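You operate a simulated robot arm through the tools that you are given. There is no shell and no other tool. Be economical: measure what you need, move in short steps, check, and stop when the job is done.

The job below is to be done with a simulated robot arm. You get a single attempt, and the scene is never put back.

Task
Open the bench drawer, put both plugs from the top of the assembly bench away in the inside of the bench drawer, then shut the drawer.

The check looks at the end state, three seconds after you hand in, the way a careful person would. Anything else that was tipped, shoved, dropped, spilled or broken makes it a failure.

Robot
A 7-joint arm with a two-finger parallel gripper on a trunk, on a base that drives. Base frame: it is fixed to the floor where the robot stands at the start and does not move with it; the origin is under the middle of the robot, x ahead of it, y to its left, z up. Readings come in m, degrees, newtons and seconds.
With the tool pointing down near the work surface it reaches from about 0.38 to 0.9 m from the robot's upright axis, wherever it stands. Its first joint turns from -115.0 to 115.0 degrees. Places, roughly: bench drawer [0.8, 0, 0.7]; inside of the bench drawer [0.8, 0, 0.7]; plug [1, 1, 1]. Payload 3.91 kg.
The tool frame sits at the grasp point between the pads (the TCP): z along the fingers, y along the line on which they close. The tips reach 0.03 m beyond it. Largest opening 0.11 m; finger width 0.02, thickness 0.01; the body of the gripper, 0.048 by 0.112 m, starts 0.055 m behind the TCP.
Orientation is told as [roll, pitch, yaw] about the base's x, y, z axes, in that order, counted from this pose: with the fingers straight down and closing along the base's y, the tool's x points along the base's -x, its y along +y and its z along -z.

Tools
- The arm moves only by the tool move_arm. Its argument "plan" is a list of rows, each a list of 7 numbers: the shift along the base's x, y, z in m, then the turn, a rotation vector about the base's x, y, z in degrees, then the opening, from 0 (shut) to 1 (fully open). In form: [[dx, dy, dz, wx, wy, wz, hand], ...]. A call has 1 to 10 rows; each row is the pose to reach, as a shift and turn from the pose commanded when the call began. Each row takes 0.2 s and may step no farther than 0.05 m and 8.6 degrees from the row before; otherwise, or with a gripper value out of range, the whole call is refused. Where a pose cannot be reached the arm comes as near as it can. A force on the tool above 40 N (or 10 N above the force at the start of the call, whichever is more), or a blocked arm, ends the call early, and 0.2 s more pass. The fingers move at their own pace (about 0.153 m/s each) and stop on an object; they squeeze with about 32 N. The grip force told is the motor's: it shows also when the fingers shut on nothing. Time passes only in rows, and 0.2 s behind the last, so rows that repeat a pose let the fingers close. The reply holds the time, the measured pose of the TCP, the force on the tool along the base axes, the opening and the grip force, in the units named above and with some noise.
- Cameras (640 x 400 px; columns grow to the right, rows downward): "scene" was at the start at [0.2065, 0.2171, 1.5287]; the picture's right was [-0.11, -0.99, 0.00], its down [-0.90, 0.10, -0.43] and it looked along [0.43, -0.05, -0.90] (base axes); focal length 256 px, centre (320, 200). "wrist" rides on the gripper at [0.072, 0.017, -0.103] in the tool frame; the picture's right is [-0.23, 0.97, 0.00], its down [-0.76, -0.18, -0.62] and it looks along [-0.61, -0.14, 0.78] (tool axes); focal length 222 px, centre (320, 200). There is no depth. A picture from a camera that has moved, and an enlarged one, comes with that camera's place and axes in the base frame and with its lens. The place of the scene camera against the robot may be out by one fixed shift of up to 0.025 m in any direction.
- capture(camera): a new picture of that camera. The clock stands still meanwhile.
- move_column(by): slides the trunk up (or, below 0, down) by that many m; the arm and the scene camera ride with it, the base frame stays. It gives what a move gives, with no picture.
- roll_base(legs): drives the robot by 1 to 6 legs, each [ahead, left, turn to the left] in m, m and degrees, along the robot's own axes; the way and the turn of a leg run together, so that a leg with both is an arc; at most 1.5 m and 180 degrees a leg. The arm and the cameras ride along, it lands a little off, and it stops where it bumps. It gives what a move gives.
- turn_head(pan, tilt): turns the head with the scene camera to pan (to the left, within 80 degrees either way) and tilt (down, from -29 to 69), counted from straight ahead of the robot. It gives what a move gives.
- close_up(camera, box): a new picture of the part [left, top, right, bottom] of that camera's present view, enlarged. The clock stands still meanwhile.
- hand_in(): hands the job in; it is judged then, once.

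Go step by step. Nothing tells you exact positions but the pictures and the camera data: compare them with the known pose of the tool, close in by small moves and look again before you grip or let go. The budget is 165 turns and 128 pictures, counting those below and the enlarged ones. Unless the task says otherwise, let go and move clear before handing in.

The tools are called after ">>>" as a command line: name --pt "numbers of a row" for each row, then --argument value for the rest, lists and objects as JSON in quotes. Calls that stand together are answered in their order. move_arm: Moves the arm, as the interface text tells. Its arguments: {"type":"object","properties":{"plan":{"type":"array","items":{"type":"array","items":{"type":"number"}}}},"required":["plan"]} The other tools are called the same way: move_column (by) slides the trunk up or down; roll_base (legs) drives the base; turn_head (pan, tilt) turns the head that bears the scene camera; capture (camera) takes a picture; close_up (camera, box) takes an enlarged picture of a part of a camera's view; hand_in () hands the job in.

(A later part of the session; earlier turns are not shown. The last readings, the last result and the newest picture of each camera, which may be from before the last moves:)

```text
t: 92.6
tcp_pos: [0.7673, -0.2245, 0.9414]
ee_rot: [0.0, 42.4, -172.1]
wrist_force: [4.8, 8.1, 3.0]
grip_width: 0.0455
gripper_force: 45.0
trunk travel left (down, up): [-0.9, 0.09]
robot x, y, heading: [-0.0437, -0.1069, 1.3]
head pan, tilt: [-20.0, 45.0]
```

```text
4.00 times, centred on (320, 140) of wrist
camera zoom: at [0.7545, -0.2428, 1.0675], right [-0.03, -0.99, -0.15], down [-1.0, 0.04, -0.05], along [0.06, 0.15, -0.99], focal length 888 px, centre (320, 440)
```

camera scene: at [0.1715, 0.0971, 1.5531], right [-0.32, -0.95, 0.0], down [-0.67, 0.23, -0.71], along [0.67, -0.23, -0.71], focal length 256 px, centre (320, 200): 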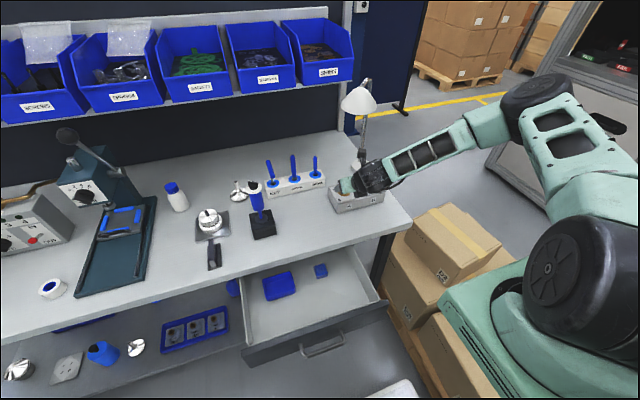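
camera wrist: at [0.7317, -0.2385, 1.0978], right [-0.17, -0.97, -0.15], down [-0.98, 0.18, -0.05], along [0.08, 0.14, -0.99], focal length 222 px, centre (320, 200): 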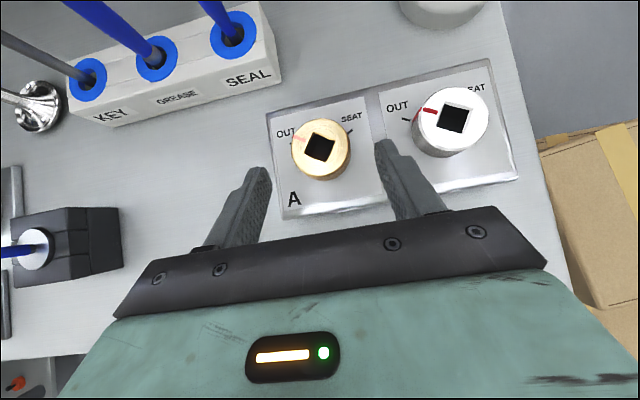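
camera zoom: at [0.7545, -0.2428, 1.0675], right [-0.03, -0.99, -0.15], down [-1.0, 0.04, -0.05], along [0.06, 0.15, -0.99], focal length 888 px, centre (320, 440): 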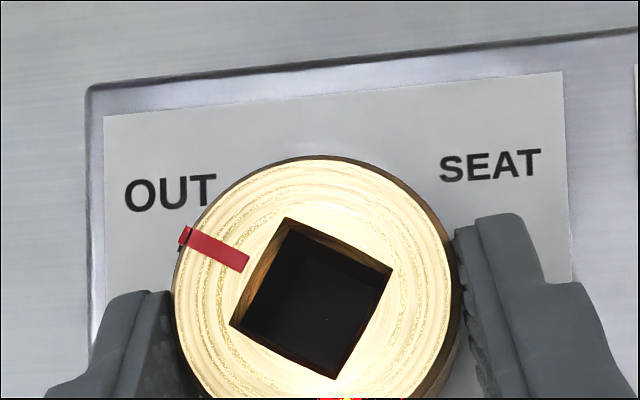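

The plug may have turned slightly. I test a small lift in this position.

>>> move_arm --pt "0 0 0.002 0 0 0 0.2" --pt "0 0 0.004 0 0 0 0.2"

```text
t: 93.3
tcp_pos: [0.7669, -0.2241, 0.9419]
ee_rot: [0.0, 42.2, -172.0]
wrist_force: [18.6, 6.1, -22.2]
grip_width: 0.0456
gripper_force: 45.0
trunk travel left (down, up): [-0.9, 0.09]
robot x, y, heading: [-0.0469, -0.102, 1.1]
head pan, tilt: [-20.0, 45.0]
stopped in row 2: the force on the tool passed its limit (the readings are from after the stop); the commanded pose is now the measured one
```

Still held. I now turn clockwise towards SEAT by about 24° past the start to see whether the plug turns at all.

>>> move_arm --pt "0 0.0012 -0.002 0 0 -4 0.2" --pt "0 0.0023 -0.002 0 0 -8 0.2" --pt "0 0.0046 -0.002 0 0 -16 0.2" --pt "0.0005 0.0069 -0.002 0 0 -24 0.2" --pt "0.0013 0.0091 -0.002 0 0 -32 0.2"

>>> capture --camera "wrist"

```text
t: 94.5
tcp_pos: [0.7687, -0.2141, 0.941]
ee_rot: [0.0, 42.2, 156.1]
wrist_force: [14.5, 2.0, -6.1]
grip_width: 0.0455
gripper_force: 44.7
trunk travel left (down, up): [-0.9, 0.09]
robot x, y, heading: [-0.0426, -0.1039, 1.4]
head pan, tilt: [-20.0, 45.0]
```

```text
48 pictures are left
camera wrist: at [0.7476, -0.2237, 1.0679], right [-0.55, -0.82, -0.15], down [-0.83, 0.56, -0.05], along [0.13, 0.1, -0.99], focal length 222 px, centre (320, 200)
```

wrist: 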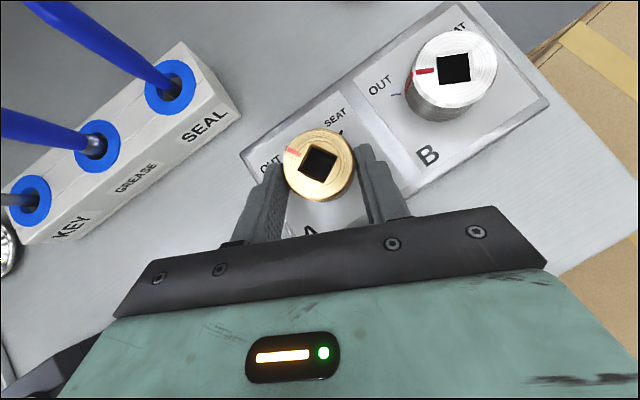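

Plug A does turn with the gripper (about 30° clockwise). I test the lift here.

>>> move_arm --pt "0 0 0.002 0 0 0 0.2" --pt "0 0 0.005 0 0 0 0.2"

```text
t: 95.2
tcp_pos: [0.7677, -0.2141, 0.9412]
ee_rot: [0.0, 42.0, 156.1]
wrist_force: [20.1, 1.6, -23.1]
grip_width: 0.0456
gripper_force: 45.2
trunk travel left (down, up): [-0.9, 0.09]
robot x, y, heading: [-0.0445, -0.1035, 1.4]
head pan, tilt: [-20.0, 45.0]
stopped in row 2: the force on the tool passed its limit (the readings are from after the stop); the commanded pose is now the measured one
```

Held here too. I turn it back counter-clockwise, past the former position, up to the stop at OUT.

>>> move_arm --pt "0 -0.002 -0.002 0 0 8 0.2" --pt "-0.0005 -0.0044 -0.002 0 0 16 0.2" --pt "-0.0012 -0.0067 -0.002 0 0 24 0.2" --pt "-0.0013 -0.0091 -0.002 0 0 32 0.2" --pt "-0.001 -0.0113 -0.002 0 0 40 0.2" --pt "-0.0005 -0.0135 -0.002 0 0 47 0.2"

>>> capture --camera "wrist"

```text
t: 96.5
tcp_pos: [0.7661, -0.2297, 0.9416]
ee_rot: [0.2, 42.0, -156.8]
wrist_force: [-1.5, -5.5, 0.2]
grip_width: 0.0454
gripper_force: 44.8
trunk travel left (down, up): [-0.9, 0.09]
robot x, y, heading: [-0.0444, -0.1059, 1.4]
head pan, tilt: [-20.0, 45.0]
```

```text
47 pictures are left
camera wrist: at [0.759, -0.2504, 1.0684], right [0.23, -0.96, -0.15], down [-0.97, -0.22, -0.05], along [0.01, 0.16, -0.99], focal length 222 px, centre (320, 200)
```

wrist: 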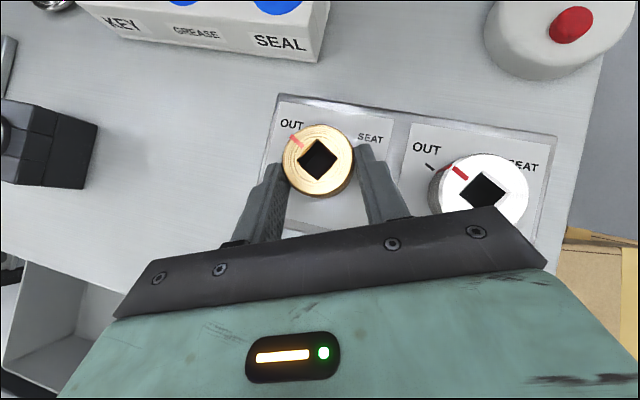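

A is at its stop in line with OUT. I'll apply a light lift and turn slowly clockwise, to find whether a release angle lies just off the stop.

>>> move_arm --pt "0 0 0.003 0 0 0 0.2" --pt "-0.0004 0.0013 0.003 0 0 -4 0.2" --pt "-0.0009 0.0027 0.003 0 0 -8 0.2" --pt "-0.0012 0.004 0.003 0 0 -12 0.2" --pt "-0.0014 0.0055 0.003 0 0 -16 0.2" --pt "-0.0015 0.007 0.003 0 0 -20 0.2" --pt "-0.0015 0.0084 0.003 0 0 -24 0.2"

>>> capture --camera "wrist"

```text
t: 98.2
tcp_pos: [0.7645, -0.2213, 0.9406]
ee_rot: [0.1, 41.6, 179.1]
wrist_force: [3.1, -8.9, -34.4]
grip_width: 0.0453
gripper_force: 44.7
trunk travel left (down, up): [-0.9, 0.09]
robot x, y, heading: [-0.0454, -0.1029, 1.5]
head pan, tilt: [-20.0, 45.0]
```

```text
46 pictures are left
camera wrist: at [0.75, -0.2376, 1.0689], right [-0.19, -0.97, -0.15], down [-0.98, 0.2, -0.04], along [0.07, 0.14, -0.99], focal length 222 px, centre (320, 200)
```

wrist: 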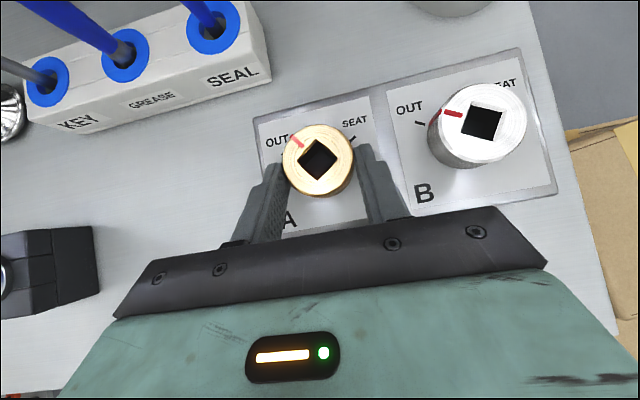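

No release over this range under 34 N, so A is a fixed rotary seat. I turn it back to its OUT stop and let go, then study the other bench items with the wrist camera.

>>> move_arm --pt "0 0 -0.004 0 0 0 0.2" --pt "0.0003 -0.0027 -0.004 0 0 8 0.2" --pt "0.0009 -0.0055 -0.004 0 0 16 0.2" --pt "0.0015 -0.0084 -0.004 0 0 24 0.2" --pt "0.0018 -0.01 -0.004 0 0 30 0.2" --pt "0.0018 -0.01 -0.002 0 0 30 0.4" --pt "0.0018 -0.01 -0.002 0 0 30 0.65" --pt "0.0018 -0.01 0.02 0 0 30 0.65"

>>> close_up --camera "wrist" --box '[240, 70, 560, 230]'

```text
t: 100.0
tcp_pos: [0.7665, -0.2292, 0.9633]
ee_rot: [-0.1, 42.1, -150.8]
wrist_force: [-0.4, 0.1, 0.5]
grip_width: 0.0718
gripper_force: 0.0
trunk travel left (down, up): [-0.9, 0.09]
robot x, y, heading: [-0.0463, -0.1044, 1.5]
head pan, tilt: [-20.0, 45.0]
```

```text
2.00 times, centred on (400, 150) of wrist
camera zoom: at [0.7621, -0.2517, 1.0909], right [0.33, -0.93, -0.15], down [-0.95, -0.32, -0.05], along [-0.01, 0.16, -0.99], focal length 444 px, centre (160, 300)
```

zoom: 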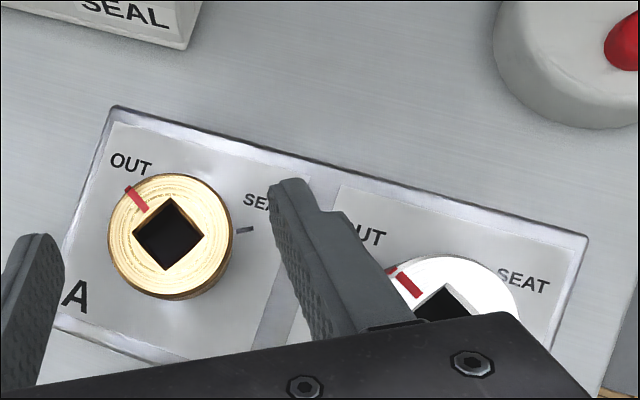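

A is back at OUT, like B. I withdraw and move the wrist camera over the middle items.

>>> move_arm --pt "-0.02 0 0.02 0 0 -6 0.65" --pt "-0.06 0 0.03 0 0 -14 0.65" --pt "-0.1 0 0.05 0 0 -22 0.65" --pt "-0.14 0 0.08 0 0 -30 0.65" --pt "-0.16 0.03 0.11 0 0 -30 0.65" --pt "-0.16 0.07 0.13 0 0 -30 0.65" --pt "-0.16 0.12 0.13 0 0 -30 0.65" --pt "-0.16 0.17 0.13 0 0 -30 0.65" --pt "-0.16 0.22 0.13 0 0 -30 0.65" --pt "-0.16 0.27 0.13 0 0 -30 0.65"

>>> move_arm --pt "0.01 0.04 0 0 0 0 0.65" --pt "0.02 0.08 0 0 0 0 0.65" --pt "0.03 0.12 0 0 0 0 0.65"

>>> capture --camera "wrist"

```text
t: 102.2
tcp_pos: [0.6063, 0.0418, 1.0942]
ee_rot: [0.0, 41.9, 179.0]
wrist_force: [0.6, 0.1, -0.5]
grip_width: 0.0716
gripper_force: 0.0
trunk travel left (down, up): [-0.9, 0.09]
robot x, y, heading: [-0.0446, -0.1024, 1.5]
head pan, tilt: [-20.0, 45.0]
```

```text
t: 103.0
tcp_pos: [0.6345, 0.1605, 1.0952]
ee_rot: [0.1, 41.9, 178.9]
wrist_force: [0.0, -0.2, -0.4]
grip_width: 0.0717
gripper_force: 0.0
trunk travel left (down, up): [-0.9, 0.09]
robot x, y, heading: [-0.0401, -0.105, 1.4]
head pan, tilt: [-20.0, 45.0]
```

```text
44 pictures are left
camera wrist: at [0.6189, 0.1448, 1.2219], right [-0.19, -0.97, -0.15], down [-0.98, 0.19, -0.05], along [0.07, 0.14, -0.99], focal length 222 px, centre (320, 200)
```

wrist: 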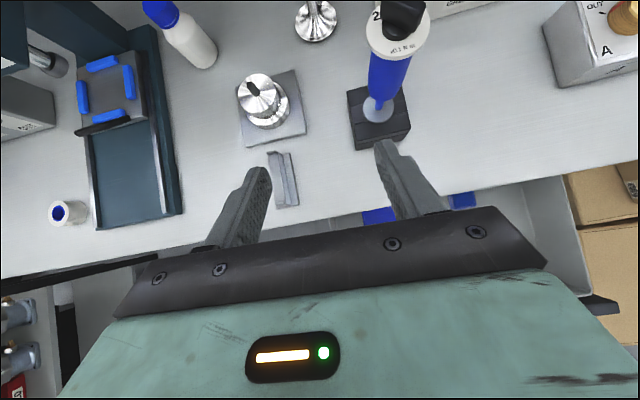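

>>> close_up --camera "wrist" --box '[210, 50, 350, 210]'

>>> close_up --camera "wrist" --box '[270, 0, 450, 110]'

```text
2.50 times, centred on (280, 130) of wrist
camera zoom: at [0.6189, 0.1448, 1.2219], right [-0.19, -0.97, -0.15], down [-0.98, 0.19, -0.05], along [0.07, 0.14, -0.99], focal length 555 px, centre (420, 375)
```

zoom: 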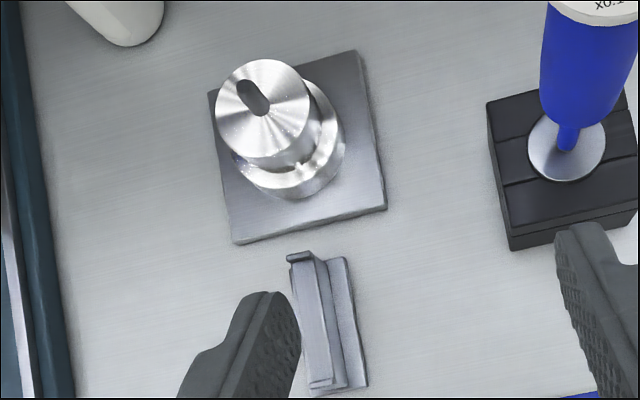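

```text
3.56 times, centred on (360, 55) of wrist
camera zoom: at [0.6189, 0.1448, 1.2219], right [-0.19, -0.97, -0.15], down [-0.98, 0.19, -0.05], along [0.07, 0.14, -0.99], focal length 790 px, centre (178, 716)
```

zoom: 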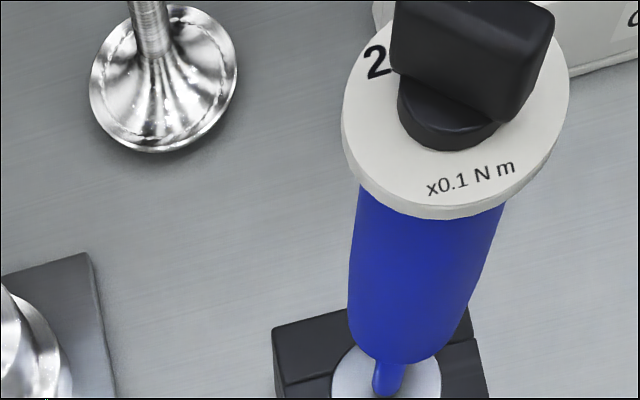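

None of these pairs up, and the hint says a plug is at y between 0.5 and 1.5, so the plugs may be hidden behind the air box, press or column. I raise the arm and go there to look down from above.

>>> roll_base --legs '[[-0.2, 0, -1.4]]'

>>> move_column --by 0.09

>>> move_arm --pt "0 0 0.05 0 0 0 0.65" --pt "0 0 0.1 0 0 0 0.65" --pt "0 0 0.13 0 0 0 0.65"

>>> roll_base --legs '[[0, 0.65, 0], [0.2, 0, 0]]'

>>> capture --camera "wrist"

```text
t: 104.5
tcp_pos: [0.446, 0.1404, 1.0959]
ee_rot: [0.0, 41.9, 177.4]
wrist_force: [0.1, -0.3, 0.2]
grip_width: 0.0714
gripper_force: 0.1
trunk travel left (down, up): [-0.9, 0.09]
robot x, y, heading: [-0.2412, -0.1061, 0.0]
head pan, tilt: [-20.0, 45.0]
```

```text
t: 105.8
tcp_pos: [0.4461, 0.1396, 1.185]
ee_rot: [0.1, 41.9, 177.4]
wrist_force: [0.2, 1.2, 0.1]
grip_width: 0.0716
gripper_force: 0.0
trunk travel left (down, up): [-0.99, 0.0]
robot x, y, heading: [-0.245, -0.1056, -0.1]
head pan, tilt: [-20.0, 45.0]
```

```text
t: 106.6
tcp_pos: [0.4472, 0.1387, 1.3158]
ee_rot: [0.1, 41.9, 177.5]
wrist_force: [-0.7, -0.5, 0.5]
grip_width: 0.0716
gripper_force: 0.0
trunk travel left (down, up): [-0.99, 0.0]
robot x, y, heading: [-0.2423, -0.1091, -0.2]
head pan, tilt: [-20.0, 45.0]
```

```text
t: 111.4
tcp_pos: [0.6424, 0.7941, 1.314]
ee_rot: [0.0, 42.0, 177.8]
wrist_force: [-0.2, 0.0, 1.3]
grip_width: 0.0715
gripper_force: 0.1
trunk travel left (down, up): [-0.99, 0.0]
robot x, y, heading: [-0.0419, 0.5422, -0.1]
head pan, tilt: [-20.0, 45.0]
```

```text
41 pictures are left
camera wrist: at [0.6283, 0.7776, 1.4416], right [-0.21, -0.97, -0.15], down [-0.98, 0.22, -0.05], along [0.08, 0.14, -0.99], focal length 222 px, centre (320, 200)
```

wrist: 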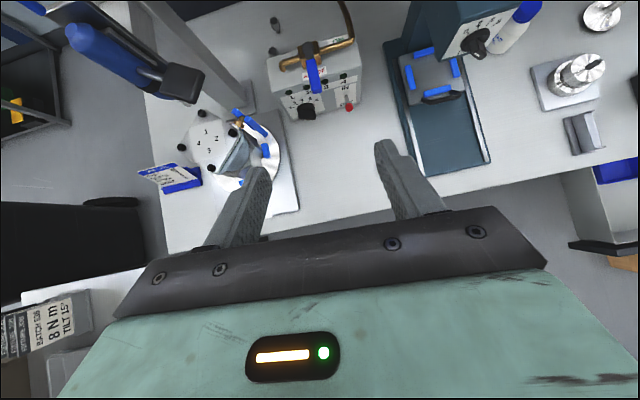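

There are two small dark objects on the bench behind the air box, at about (275,22) and (273,47). I enlarge them.

>>> close_up --camera "wrist" --box '[230, 0, 390, 100]'

>>> move_arm --pt "0.03 0 0.03 0 0 0 0.65" --pt "0.06 0 0.04 0 0 0 0.65" --pt "0.09 0 0.04 0 0 0 0.65"

>>> capture --camera "wrist"

```text
4.00 times, centred on (310, 50) of wrist
camera zoom: at [0.6283, 0.7776, 1.4416], right [-0.21, -0.97, -0.15], down [-0.98, 0.22, -0.05], along [0.08, 0.14, -0.99], focal length 888 px, centre (360, 800)
```

zoom: 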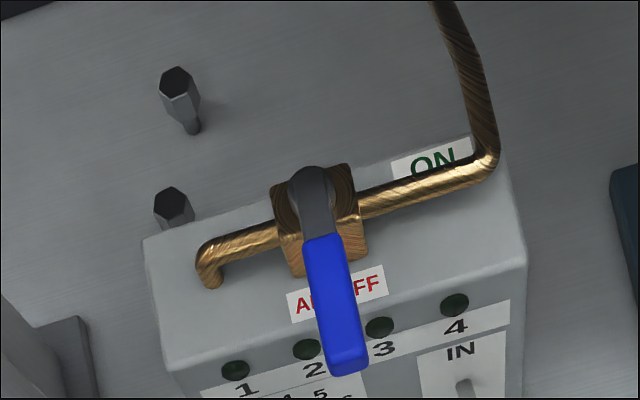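

```text
t: 112.2
tcp_pos: [0.7372, 0.7934, 1.3548]
ee_rot: [0.0, 41.9, 177.8]
wrist_force: [0.0, -0.3, 0.0]
grip_width: 0.0714
gripper_force: 0.0
trunk travel left (down, up): [-0.99, 0.0]
robot x, y, heading: [-0.0453, 0.5438, 0.3]
head pan, tilt: [-20.0, 45.0]
```

```text
39 pictures are left
camera wrist: at [0.7212, 0.7782, 1.4812], right [-0.21, -0.97, -0.15], down [-0.98, 0.22, -0.05], along [0.08, 0.14, -0.99], focal length 222 px, centre (320, 200)
```

wrist: 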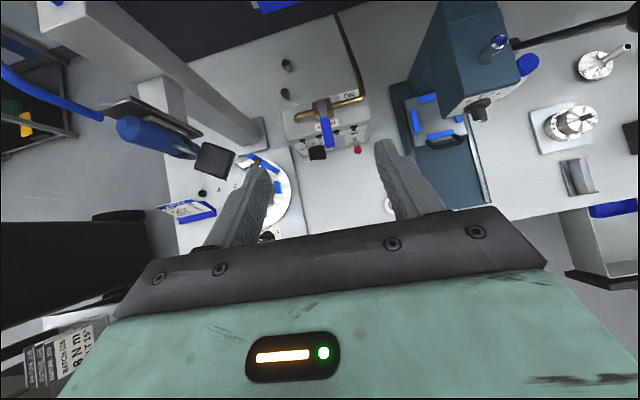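

Two dark hex-head plugs stand behind the air box — those are the plugs. I enlarge to locate them precisely.

>>> close_up --camera "wrist" --box '[250, 40, 378, 120]'

>>> turn_head --pan 15 --tilt 25

>>> capture --camera "scene"

```text
5.00 times, centred on (314, 80) of wrist
camera zoom: at [0.7212, 0.7782, 1.4812], right [-0.21, -0.97, -0.15], down [-0.98, 0.22, -0.05], along [0.08, 0.14, -0.99], focal length 1111 px, centre (350, 800)
```

zoom: 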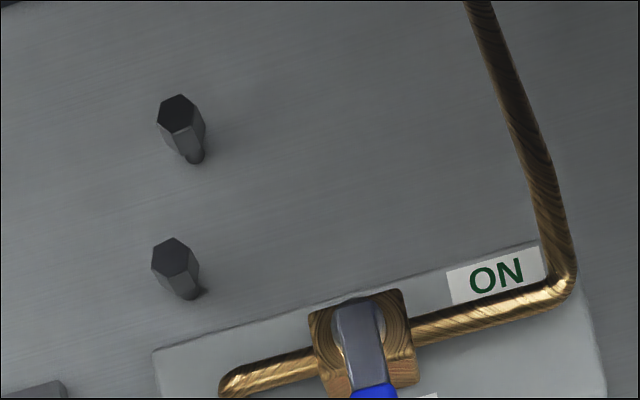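

```text
t: 113.2
tcp_pos: [0.7366, 0.7941, 1.355]
ee_rot: [-0.1, 41.9, 177.8]
wrist_force: [0.4, 0.0, 0.5]
grip_width: 0.0714
gripper_force: 0.1
trunk travel left (down, up): [-0.99, 0.0]
robot x, y, heading: [-0.0371, 0.5482, 0.5]
head pan, tilt: [15.0, 25.0]
```

```text
37 pictures are left
camera scene: at [0.192, 0.7937, 1.6735], right [0.26, -0.97, 0.0], down [-0.41, -0.11, -0.91], along [0.87, 0.24, -0.42], focal length 256 px, centre (320, 200)
```

scene: 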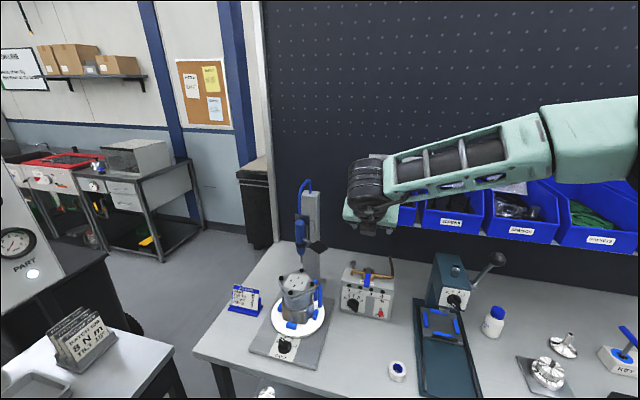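

Plugs: near one ≈ (1.084,0.893), far one ≈ (1.168,0.877), tops z≈0.90; they stand in a corridor between air box and torque column, below and just left of the bins. I retract the arm and reposition the base to the left and closer.

>>> move_arm --pt "-0.045 0 -0.01 0 0 1 0.65" --pt "-0.09 0 -0.02 0 0 2 0.65" --pt "-0.135 0 -0.03 0 0 2 0.65" --pt "-0.18 0 -0.04 0 2 2 0.65" --pt "-0.2 -0.03 -0.05 0 6 2 0.65" --pt "-0.2 -0.06 -0.05 0 10 2 0.65"

>>> roll_base --legs '[[0, 0.28, 0], [0.15, 0, 0]]'

>>> capture --camera "wrist"

>>> capture --camera "scene"

```text
t: 114.6
tcp_pos: [0.5336, 0.7347, 1.3044]
ee_rot: [0.3, 31.9, 180.0]
wrist_force: [-0.1, 0.5, 0.2]
grip_width: 0.0715
gripper_force: 0.1
trunk travel left (down, up): [-0.99, 0.0]
robot x, y, heading: [-0.0405, 0.5474, 0.4]
head pan, tilt: [15.0, 25.0]
```

```text
t: 117.5
tcp_pos: [0.6855, 1.0169, 1.3044]
ee_rot: [0.3, 32.0, 179.8]
wrist_force: [0.0, -0.6, 0.5]
grip_width: 0.0714
gripper_force: 0.2
trunk travel left (down, up): [-0.99, 0.0]
robot x, y, heading: [0.1075, 0.8266, 0.0]
head pan, tilt: [15.0, 25.0]
```

```text
36 pictures are left
camera wrist: at [0.6913, 1.0002, 1.4328], right [-0.2, -0.97, -0.12], down [-0.98, 0.18, 0.12], along [-0.1, 0.14, -0.99], focal length 222 px, centre (320, 200)
```

wrist: 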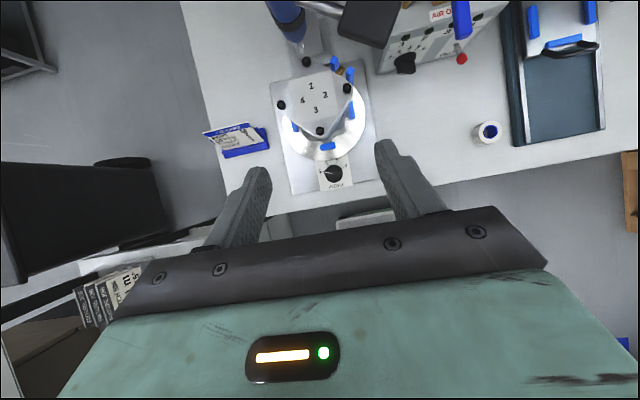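

```text
35 pictures are left
camera scene: at [0.3425, 1.0766, 1.6736], right [0.26, -0.97, 0.0], down [-0.41, -0.11, -0.91], along [0.88, 0.24, -0.42], focal length 256 px, centre (320, 200)
```

scene: 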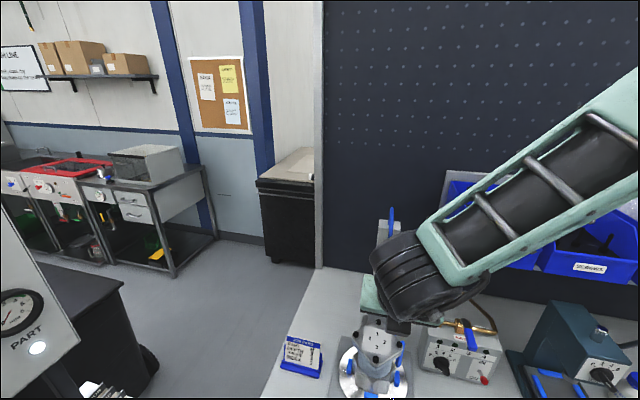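

The torque driver's handle juts out near (0.83,0.93,1.17), so I'll come in yawed 20° from the right, over the low rear of the air box. First I shift right, yaw and lower in front.

>>> move_arm --pt "0 -0.045 0 0 0 4 0.65" --pt "0 -0.09 0 0 0 8 0.65" --pt "0 -0.135 0 0 0 12 0.65" --pt "0 -0.18 0 0 0 16 0.65" --pt "0 -0.22 -0.02 0 0 20 0.65" --pt "0 -0.22 -0.065 0 0 20 0.65" --pt "0.02 -0.22 -0.11 0 0 20 0.65"

>>> turn_head --pan -15 --tilt 40

>>> capture --camera "scene"

>>> capture --camera "wrist"

```text
t: 119.2
tcp_pos: [0.7045, 0.7988, 1.1935]
ee_rot: [0.4, 31.9, -160.1]
wrist_force: [-0.2, 1.3, 0.4]
grip_width: 0.0713
gripper_force: 0.0
out of reach, approached as far as the arm can: row 4, 5, 6
trunk travel left (down, up): [-0.99, 0.0]
robot x, y, heading: [0.1088, 0.8306, 0.2]
head pan, tilt: [15.0, 25.0]
```

```text
t: 120.1
tcp_pos: [0.7037, 0.7973, 1.1939]
ee_rot: [0.3, 32.0, -160.2]
wrist_force: [-0.4, 0.3, 0.3]
grip_width: 0.0715
gripper_force: 0.0
trunk travel left (down, up): [-0.99, 0.0]
robot x, y, heading: [0.1087, 0.8296, 0.2]
head pan, tilt: [-15.0, 40.0]
```

```text
34 pictures are left
camera scene: at [0.3361, 1.0307, 1.6503], right [-0.26, -0.97, 0.0], down [-0.62, 0.17, -0.77], along [0.74, -0.2, -0.64], focal length 256 px, centre (320, 200)
```

scene: 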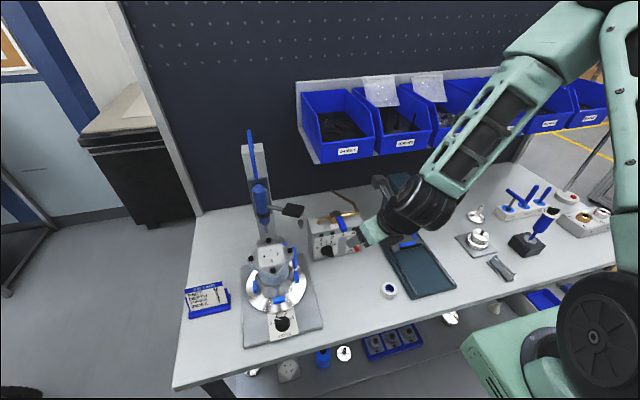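

```text
33 pictures are left
camera wrist: at [0.717, 0.7845, 1.3211], right [0.15, -0.98, -0.12], down [-0.98, -0.16, 0.13], along [-0.14, 0.1, -0.99], focal length 222 px, centre (320, 200)
```

wrist: 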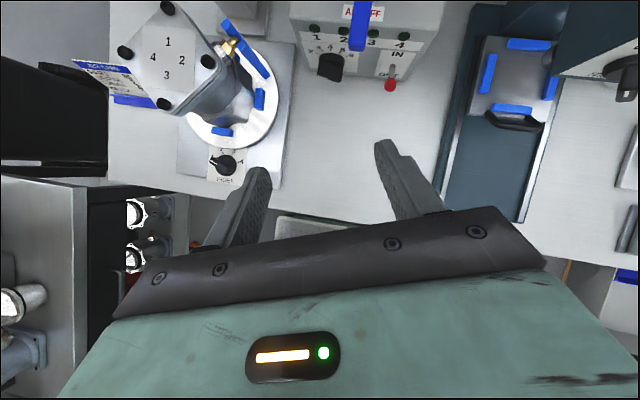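

The wrist clears the press so far. I advance above the air box in stages, checking reach.

>>> move_arm --pt "0.04 0.0 -0.015 0 0 0 0.55" --pt "0.085 0.002 -0.03 0 0 0 0.55" --pt "0.125 0.005 -0.045 0 0 0 0.55" --pt "0.165 0.012 -0.06 0 0 0 0.55"

>>> capture --camera "scene"

>>> capture --camera "wrist"

```text
t: 121.1
tcp_pos: [0.8696, 0.8075, 1.1344]
ee_rot: [0.2, 31.9, -160.1]
wrist_force: [-0.8, 0.3, 0.3]
grip_width: 0.0606
gripper_force: 0.0
trunk travel left (down, up): [-0.99, 0.0]
robot x, y, heading: [0.1094, 0.8291, -0.0]
head pan, tilt: [-15.0, 40.0]
```

```text
32 pictures are left
camera scene: at [0.3357, 1.0304, 1.6503], right [-0.26, -0.97, 0.0], down [-0.62, 0.17, -0.77], along [0.74, -0.2, -0.64], focal length 256 px, centre (320, 200)
```

scene: 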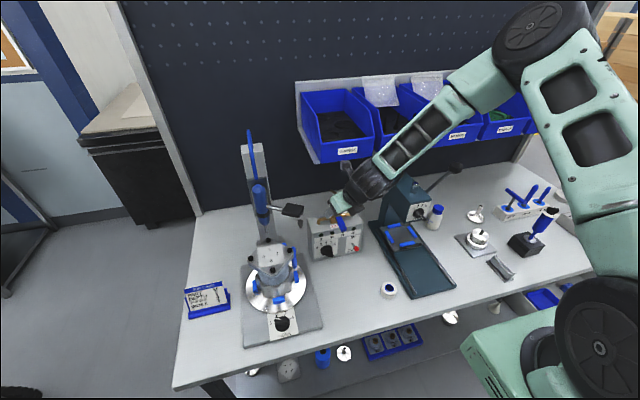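

```text
31 pictures are left
camera wrist: at [0.8812, 0.7955, 1.2623], right [0.15, -0.98, -0.12], down [-0.98, -0.16, 0.13], along [-0.14, 0.1, -0.99], focal length 222 px, centre (320, 200)
```

wrist: 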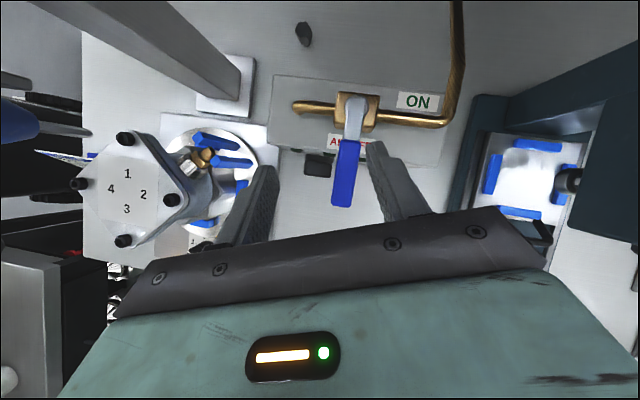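

The forearm passes above the press; I need to watch clearance to the press knob (≈z 1.26). I advance another step and check.

>>> move_arm --pt "0.04 0.014 -0.012 0 0 0 0.55" --pt "0.08 0.028 -0.025 0 0 0 0.55" --pt "0.12 0.045 -0.035 0 0 0 0.55"

>>> close_up --camera "scene" --box '[280, 0, 600, 280]'

>>> capture --camera "wrist"

```text
t: 121.8
tcp_pos: [0.9594, 0.851, 1.1038]
ee_rot: [0.1, 31.6, -159.0]
wrist_force: [-27.4, 4.4, 11.4]
grip_width: 0.0604
gripper_force: 0.1
trunk travel left (down, up): [-0.99, 0.0]
robot x, y, heading: [0.109, 0.8303, 0.2]
head pan, tilt: [-15.0, 40.0]
stopped in row 3: the force on the tool passed its limit (the readings are from after the stop); the commanded pose is now the measured one
```

```text
1.43 times, centred on (440, 140) of scene
camera zoom: at [0.3328, 1.0305, 1.6509], right [-0.26, -0.97, 0.0], down [-0.62, 0.17, -0.77], along [0.74, -0.2, -0.64], focal length 365 px, centre (149, 286)
```

zoom: 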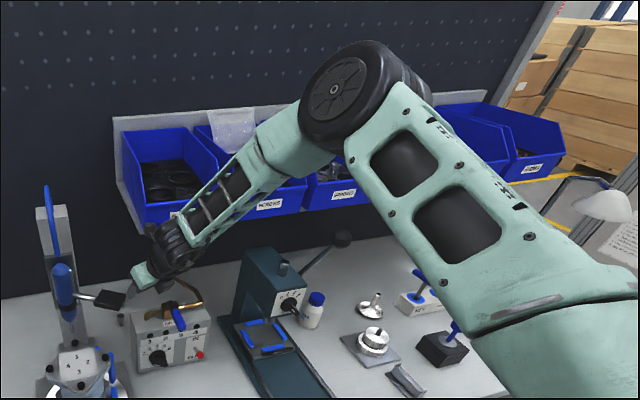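

```text
29 pictures are left
camera wrist: at [0.9733, 0.8381, 1.2318], right [0.17, -0.98, -0.12], down [-0.97, -0.18, 0.13], along [-0.15, 0.09, -0.98], focal length 222 px, centre (320, 200)
```

wrist: 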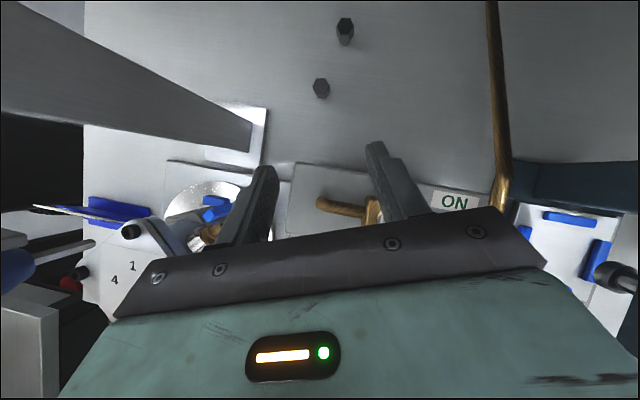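

I touched something at 27 N — most likely the camera on the front of the leftmost bin (x≈0.99, z≥1.22). I back off at once and re-enter lower and further left, with the fingers narrower.

>>> move_arm --pt "-0.03 -0.005 0.0 0 0 0 0.45" --pt "-0.07 0.0 0.0 0 0 0 0.45" --pt "-0.07 0.02 -0.01 0 0 0 0.45"

>>> move_arm --pt "0.02 0.01 -0.025 0 0 0 0.45" --pt "0.04 0.02 -0.042 0 0 0 0.45" --pt "0.06 0.025 -0.047 0 0 0 0.45"

>>> capture --camera "wrist"

>>> close_up --camera "scene" --box '[220, 60, 440, 280]'

```text
t: 122.6
tcp_pos: [0.8959, 0.8651, 1.092]
ee_rot: [0.1, 31.7, -159.6]
wrist_force: [-0.3, -0.3, -0.6]
grip_width: 0.0495
gripper_force: 0.0
trunk travel left (down, up): [-0.99, 0.0]
robot x, y, heading: [0.1092, 0.8279, 0.0]
head pan, tilt: [-15.0, 40.0]
```

```text
t: 123.4
tcp_pos: [0.9536, 0.8924, 1.0467]
ee_rot: [0.1, 31.6, -159.5]
wrist_force: [-2.9, -0.5, 6.2]
grip_width: 0.0492
gripper_force: 0.1
trunk travel left (down, up): [-0.99, 0.0]
robot x, y, heading: [0.1053, 0.8319, -0.2]
head pan, tilt: [-15.0, 40.0]
```

```text
28 pictures are left
camera wrist: at [0.9671, 0.8793, 1.1733], right [0.16, -0.98, -0.12], down [-0.98, -0.17, 0.13], along [-0.15, 0.09, -0.98], focal length 222 px, centre (320, 200)
```

wrist: 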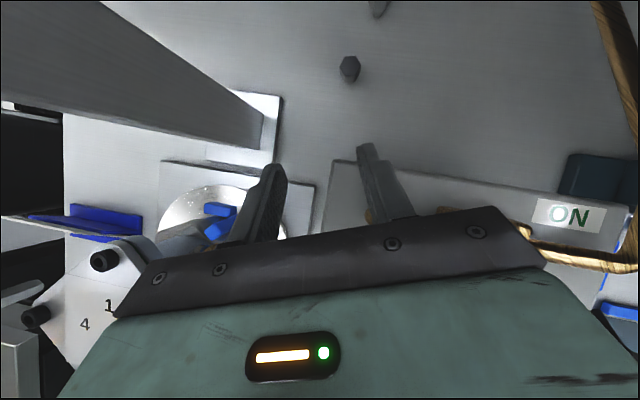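

```text
1.82 times, centred on (330, 170) of scene
camera zoom: at [0.3356, 1.0303, 1.6505], right [-0.26, -0.97, 0.0], down [-0.62, 0.17, -0.77], along [0.74, -0.2, -0.64], focal length 465 px, centre (302, 254)
```

zoom: 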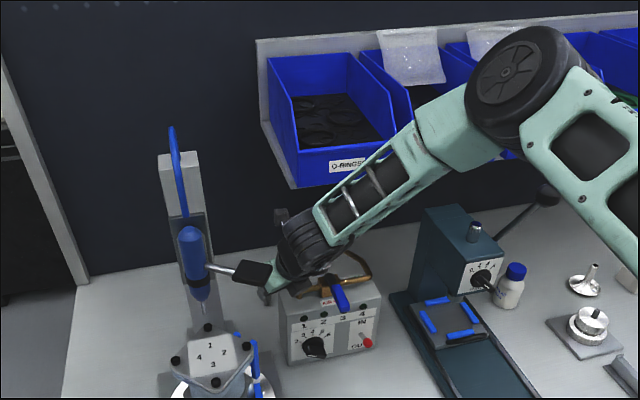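

There's a slight 6 N touch (probably a finger on the pipe stub). I rise 1 cm, go forward past the pipe and then descend toward the near plug at (1.083,0.894).

>>> move_arm --pt "0 0.004 0.012 0 0 0 0.45" --pt "0.03 0.004 0.008 0 0 0 0.45" --pt "0.055 0.002 -0.02 0 0 0 0.5" --pt "0.075 -0.001 -0.055 0 0 0 0.5"

>>> capture --camera "wrist"

```text
t: 124.4
tcp_pos: [1.0281, 0.8902, 0.9916]
ee_rot: [0.1, 31.5, -159.5]
wrist_force: [-0.1, 0.0, 0.4]
grip_width: 0.055
gripper_force: 0.1
trunk travel left (down, up): [-0.99, 0.0]
robot x, y, heading: [0.1044, 0.8303, -0.0]
head pan, tilt: [-15.0, 40.0]
```

```text
26 pictures are left
camera wrist: at [1.042, 0.8778, 1.1189], right [0.16, -0.98, -0.12], down [-0.98, -0.17, 0.13], along [-0.15, 0.09, -0.98], focal length 222 px, centre (320, 200)
```

wrist: 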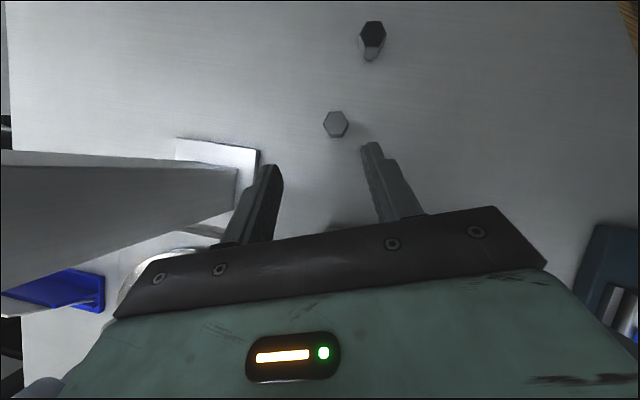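

The near plug reads (1.085,0.895) again and the force is zero. I descend around its head.

>>> move_arm --pt "0.02 0.0 -0.035 0 0 0 0.5" --pt "0.038 0.0 -0.066 0 0 0 0.5" --pt "0.047 0.001 -0.083 0 0 0 0.5"

>>> capture --camera "wrist"

```text
t: 124.8
tcp_pos: [1.0527, 0.8937, 0.975]
ee_rot: [-0.1, 32.6, -160.0]
wrist_force: [-0.6, -0.6, -0.2]
grip_width: 0.0549
gripper_force: 0.1
trunk travel left (down, up): [-0.99, 0.0]
robot x, y, heading: [0.1084, 0.8305, 0.0]
head pan, tilt: [-15.0, 40.0]
stopped in row 2: the force on the tool passed its limit (the readings are from after the stop); the commanded pose is now the measured one
```

```text
25 pictures are left
camera wrist: at [1.0645, 0.8791, 1.1029], right [0.15, -0.98, -0.12], down [-0.98, -0.17, 0.12], along [-0.13, 0.1, -0.99], focal length 222 px, centre (320, 200)
```

wrist: 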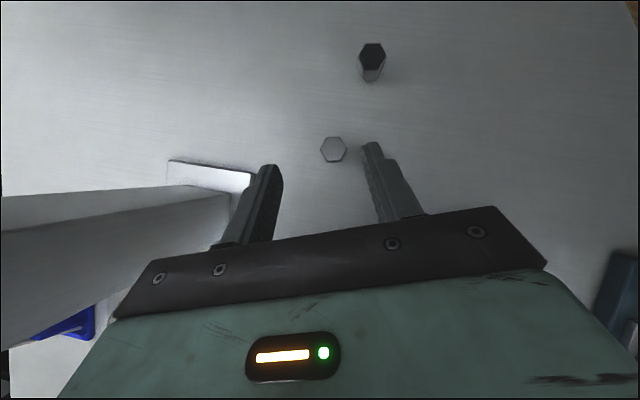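

Something stopped me again, and the plug isn't it; I suspect the rod-and-block on the wrist is catching the bin's left side. I check with the scene camera.

>>> turn_head --pan -8 --tilt 30

>>> close_up --camera "scene" --box '[230, 130, 390, 250]'

```text
t: 125.6
tcp_pos: [1.051, 0.8927, 0.9785]
ee_rot: [-0.1, 32.5, -160.0]
wrist_force: [-0.2, 0.9, 0.1]
grip_width: 0.0551
gripper_force: 0.0
trunk travel left (down, up): [-0.99, 0.0]
robot x, y, heading: [0.1077, 0.8294, 0.1]
head pan, tilt: [-8.0, 30.0]
```

```text
3.33 times, centred on (310, 190) of scene
camera zoom: at [0.3431, 1.0398, 1.6655], right [-0.14, -0.99, 0.0], down [-0.5, 0.07, -0.87], along [0.86, -0.12, -0.5], focal length 852 px, centre (353, 233)
```

zoom: 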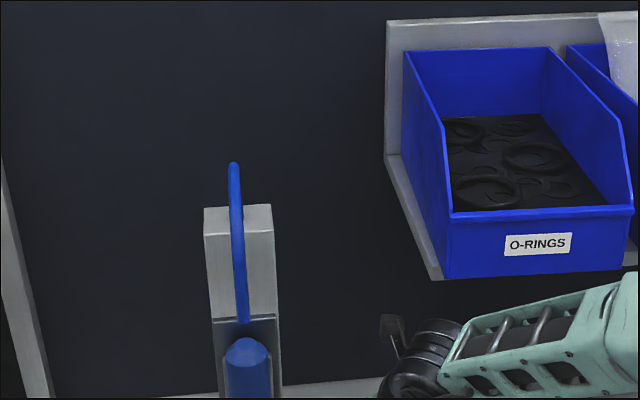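

>>> close_up --camera "scene" --box '[230, 190, 430, 340]'

```text
2.67 times, centred on (330, 265) of scene
camera zoom: at [0.3431, 1.0398, 1.6655], right [-0.14, -0.99, 0.0], down [-0.5, 0.07, -0.87], along [0.86, -0.12, -0.5], focal length 682 px, centre (293, 27)
```

zoom: 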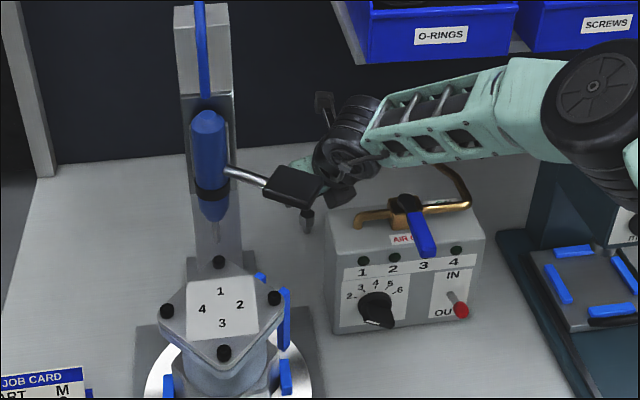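

The elbow has swung far down and seems to rest near the press; the arm is over-stretched. I retreat along the same path, then bring the base closer so that the elbow stays high.

>>> move_arm --pt "-0.02 0 0.035 0 0 0 0.5" --pt "-0.045 0.002 0.065 0 0 0 0.45" --pt "-0.07 0.004 0.08 0 0 0 0.45" --pt "-0.1 0.003 0.083 0 0 0 0.45" --pt "-0.13 -0.01 0.1 0 0 0 0.45" --pt "-0.155 -0.028 0.115 0 0 0 0.45" --pt "-0.19 -0.05 0.13 0 0 0 0.45" --pt "-0.23 -0.065 0.15 0 0 0 0.45" --pt "-0.27 -0.08 0.17 0 0 0 0.45"

>>> close_up --camera "scene" --box '[270, 130, 590, 330]'

```text
t: 127.6
tcp_pos: [0.7821, 0.816, 1.1491]
ee_rot: [0.0, 32.7, -160.0]
wrist_force: [0.2, 0.2, -0.7]
grip_width: 0.0494
gripper_force: 0.0
trunk travel left (down, up): [-0.99, 0.0]
robot x, y, heading: [0.1089, 0.8277, 0.0]
head pan, tilt: [-8.0, 30.0]
```

```text
2.00 times, centred on (430, 230) of scene
camera zoom: at [0.3434, 1.0402, 1.6654], right [-0.14, -0.99, 0.0], down [-0.5, 0.07, -0.87], along [0.86, -0.12, -0.5], focal length 512 px, centre (100, 140)
```

zoom: 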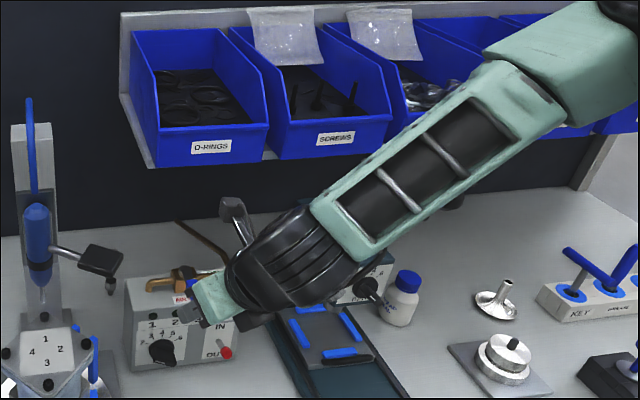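

The press looks untouched. I pull the arm in, drive 0.11 m closer and slightly left.

>>> move_arm --pt "-0.04 -0.02 0.01 0 0 0 0.45" --pt "-0.08 -0.04 0.02 0 0 0 0.45" --pt "-0.12 -0.06 0.03 0 0 0 0.45"

>>> roll_base --legs '[[0.11, 0.07, 0]]'

```text
t: 128.4
tcp_pos: [0.7034, 0.7573, 1.1716]
ee_rot: [-0.2, 32.5, -159.9]
wrist_force: [-0.2, 0.3, -0.6]
grip_width: 0.0492
gripper_force: 0.2
out of reach, approached as far as the arm can: row 3
trunk travel left (down, up): [-0.99, 0.0]
robot x, y, heading: [0.1106, 0.8288, 0.1]
head pan, tilt: [-8.0, 30.0]
```

```text
t: 129.7
tcp_pos: [0.815, 0.8269, 1.1703]
ee_rot: [-0.1, 32.4, -160.0]
wrist_force: [-0.1, -0.3, 0.0]
grip_width: 0.0496
gripper_force: 0.0
trunk travel left (down, up): [-0.99, 0.0]
robot x, y, heading: [0.2196, 0.8959, 0.2]
head pan, tilt: [-8.0, 30.0]
```

The base came closer without a bump. I take the same entry path again.

>>> move_arm --pt "0.03 0.012 -0.028 0 0 0 0.45" --pt "0.06 0.026 -0.056 0 0 0 0.45" --pt "0.085 0.042 -0.082 0 0 0 0.45" --pt "0.112 0.058 -0.1 0 0 0 0.45" --pt "0.14 0.07 -0.11 0 0 0 0.45" --pt "0.17 0.07 -0.113 0 0 0 0.45" --pt "0.195 0.067 -0.145 0 0 0 0.5" --pt "0.213 0.064 -0.18 0 0 0 0.5"

>>> close_up --camera "scene" --box '[200, 130, 520, 330]'

```text
t: 131.5
tcp_pos: [1.0284, 0.8913, 0.9904]
ee_rot: [0.0, 32.5, -160.0]
wrist_force: [-0.5, -0.3, 0.4]
grip_width: 0.0553
gripper_force: 0.1
trunk travel left (down, up): [-0.99, 0.0]
robot x, y, heading: [0.2177, 0.8998, -0.2]
head pan, tilt: [-8.0, 30.0]
```

```text
2.00 times, centred on (360, 230) of scene
camera zoom: at [0.4531, 1.1106, 1.6657], right [-0.14, -0.99, 0.0], down [-0.49, 0.07, -0.87], along [0.86, -0.12, -0.5], focal length 512 px, centre (240, 140)
```

zoom: 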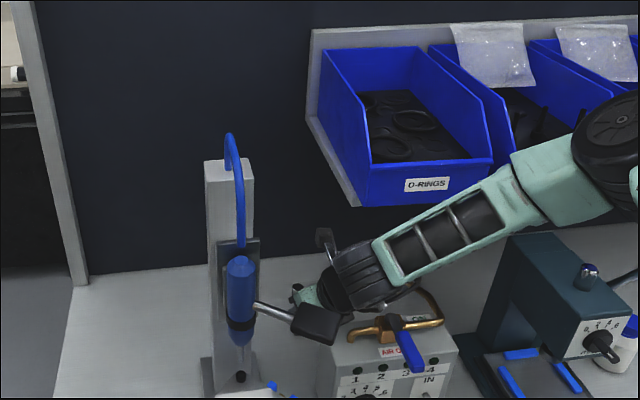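

The elbow stays high this time. I descend on to the near plug.

>>> move_arm --pt "0.012 0.0 -0.022 0 0 0 0.5" --pt "0.024 0.0 -0.044 0 0 0 0.5" --pt "0.036 0.0 -0.064 0 0 0 0.5" --pt "0.046 0.0 -0.082 0 0 0 0.5"

>>> capture --camera "wrist"

```text
t: 131.8
tcp_pos: [1.034, 0.8924, 0.9885]
ee_rot: [-0.2, 32.9, -160.1]
wrist_force: [-3.2, -0.4, 11.9]
grip_width: 0.055
gripper_force: 0.0
trunk travel left (down, up): [-0.99, 0.0]
robot x, y, heading: [0.2165, 0.9, -0.2]
head pan, tilt: [-8.0, 30.0]
stopped in row 1: the force on the tool passed its limit (the readings are from after the stop); the commanded pose is now the measured one
```

```text
20 pictures are left
camera wrist: at [1.0438, 0.878, 1.1173], right [0.15, -0.98, -0.13], down [-0.98, -0.17, 0.11], along [-0.13, 0.11, -0.99], focal length 222 px, centre (320, 200)
```

wrist: 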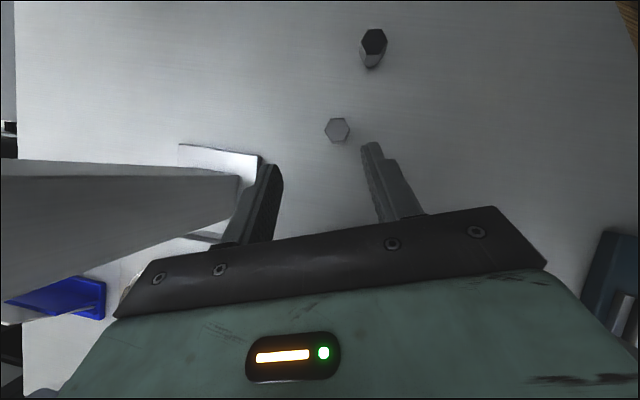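

The contact is from below on the wrist – the driver's handle paddle at left. I yaw the tool another 20° (wrist swings right, away from the paddle) in stages while descending.

>>> move_arm --pt "0 0 0.006 0 0 0 0.5" --pt "0 0 0.006 0 0 6 0.5" --pt "0 0 0.004 0 0 12 0.5" --pt "0.008 0.0 -0.012 0 0 15 0.5" --pt "0.016 0.0 -0.03 0 0 20 0.5"

```text
t: 132.7
tcp_pos: [1.0373, 0.8927, 0.9898]
ee_rot: [-0.3, 33.2, -146.6]
wrist_force: [-3.8, -2.4, 17.7]
grip_width: 0.0551
gripper_force: 0.1
trunk travel left (down, up): [-0.99, 0.0]
robot x, y, heading: [0.2172, 0.9022, 0.1]
head pan, tilt: [-8.0, 30.0]
stopped in row 4: the force on the tool passed its limit (the readings are from after the stop); the commanded pose is now the measured one
```

Still stopped at the same height, so the paddle isn't the cause. I take a close look at the hand from the scene camera.

>>> close_up --camera "scene" --box '[250, 215, 410, 335]'

```text
3.33 times, centred on (330, 275) of scene
camera zoom: at [0.4521, 1.1102, 1.6661], right [-0.14, -0.99, 0.0], down [-0.49, 0.07, -0.87], along [0.86, -0.12, -0.5], focal length 852 px, centre (287, -50)
```

zoom: 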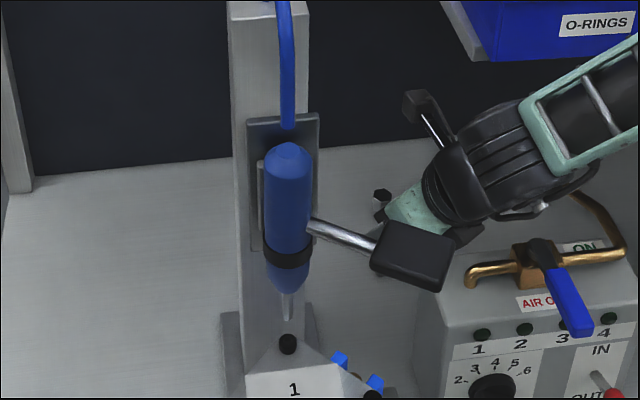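

The air box top is actually at z≈1.014 with its back edge at x≈0.976, so the hand's underside catches on it. I raise a little, go to a steeper 25° tilt at 20° yaw, and descend closer to vertical.

>>> move_arm --pt "0 0 0.012 0 0 0 0.5" --pt "-0.003 0 0.022 -0.9 2.5 -6 0.5" --pt "-0.006 0 0.024 -2.0 5.5 -11 0.5" --pt "-0.006 0 0.022 -2.7 7.5 -13 0.5" --pt "0.004 0 0.0 -2.7 7.5 -13 0.5" --pt "0.014 0 -0.022 -2.7 7.5 -13 0.5"

>>> capture --camera "wrist"

```text
t: 134.1
tcp_pos: [1.0531, 0.894, 0.9658]
ee_rot: [-1.5, 25.0, -160.2]
wrist_force: [-0.5, 0.1, 1.1]
grip_width: 0.0552
gripper_force: 0.0
trunk travel left (down, up): [-0.99, 0.0]
robot x, y, heading: [0.2175, 0.9001, 0.1]
head pan, tilt: [-8.0, 30.0]
```

```text
18 pictures are left
camera wrist: at [1.081, 0.884, 1.0915], right [0.15, -0.98, -0.12], down [-0.95, -0.17, 0.25], along [-0.26, 0.08, -0.96], focal length 222 px, centre (320, 200)
```

wrist: 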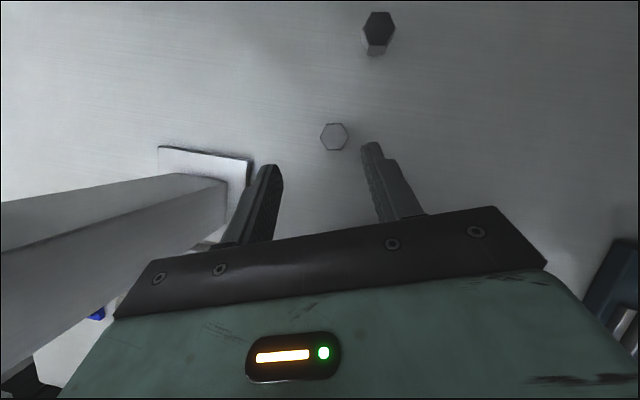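

Free motion now, and the plug sits centred ahead. I descend the last 5 cm.

>>> move_arm --pt "0.007 -0.001 -0.017 0 0 0 0.5" --pt "0.014 -0.002 -0.034 0 0 0 0.5" --pt "0.02 -0.002 -0.05 0 0 0 0.5"

>>> capture --camera "wrist"

```text
t: 134.9
tcp_pos: [1.0728, 0.8915, 0.9163]
ee_rot: [-1.4, 25.0, -160.1]
wrist_force: [0.2, 0.9, -1.2]
grip_width: 0.0551
gripper_force: 0.1
trunk travel left (down, up): [-0.99, 0.0]
robot x, y, heading: [0.2211, 0.8985, -0.1]
head pan, tilt: [-8.0, 30.0]
```

```text
17 pictures are left
camera wrist: at [1.1005, 0.8819, 1.0403], right [0.15, -0.98, -0.12], down [-0.95, -0.17, 0.25], along [-0.26, 0.08, -0.96], focal length 222 px, centre (320, 200)
```

wrist: 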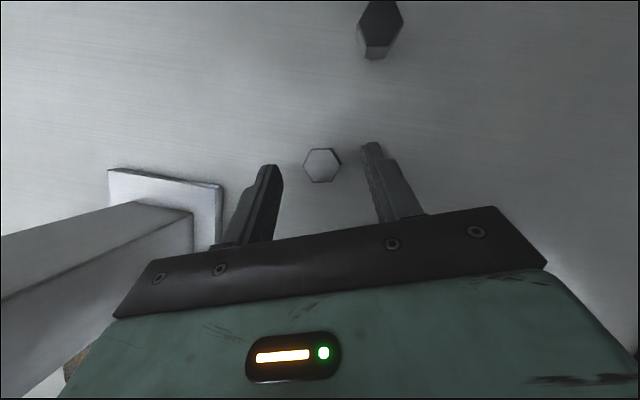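

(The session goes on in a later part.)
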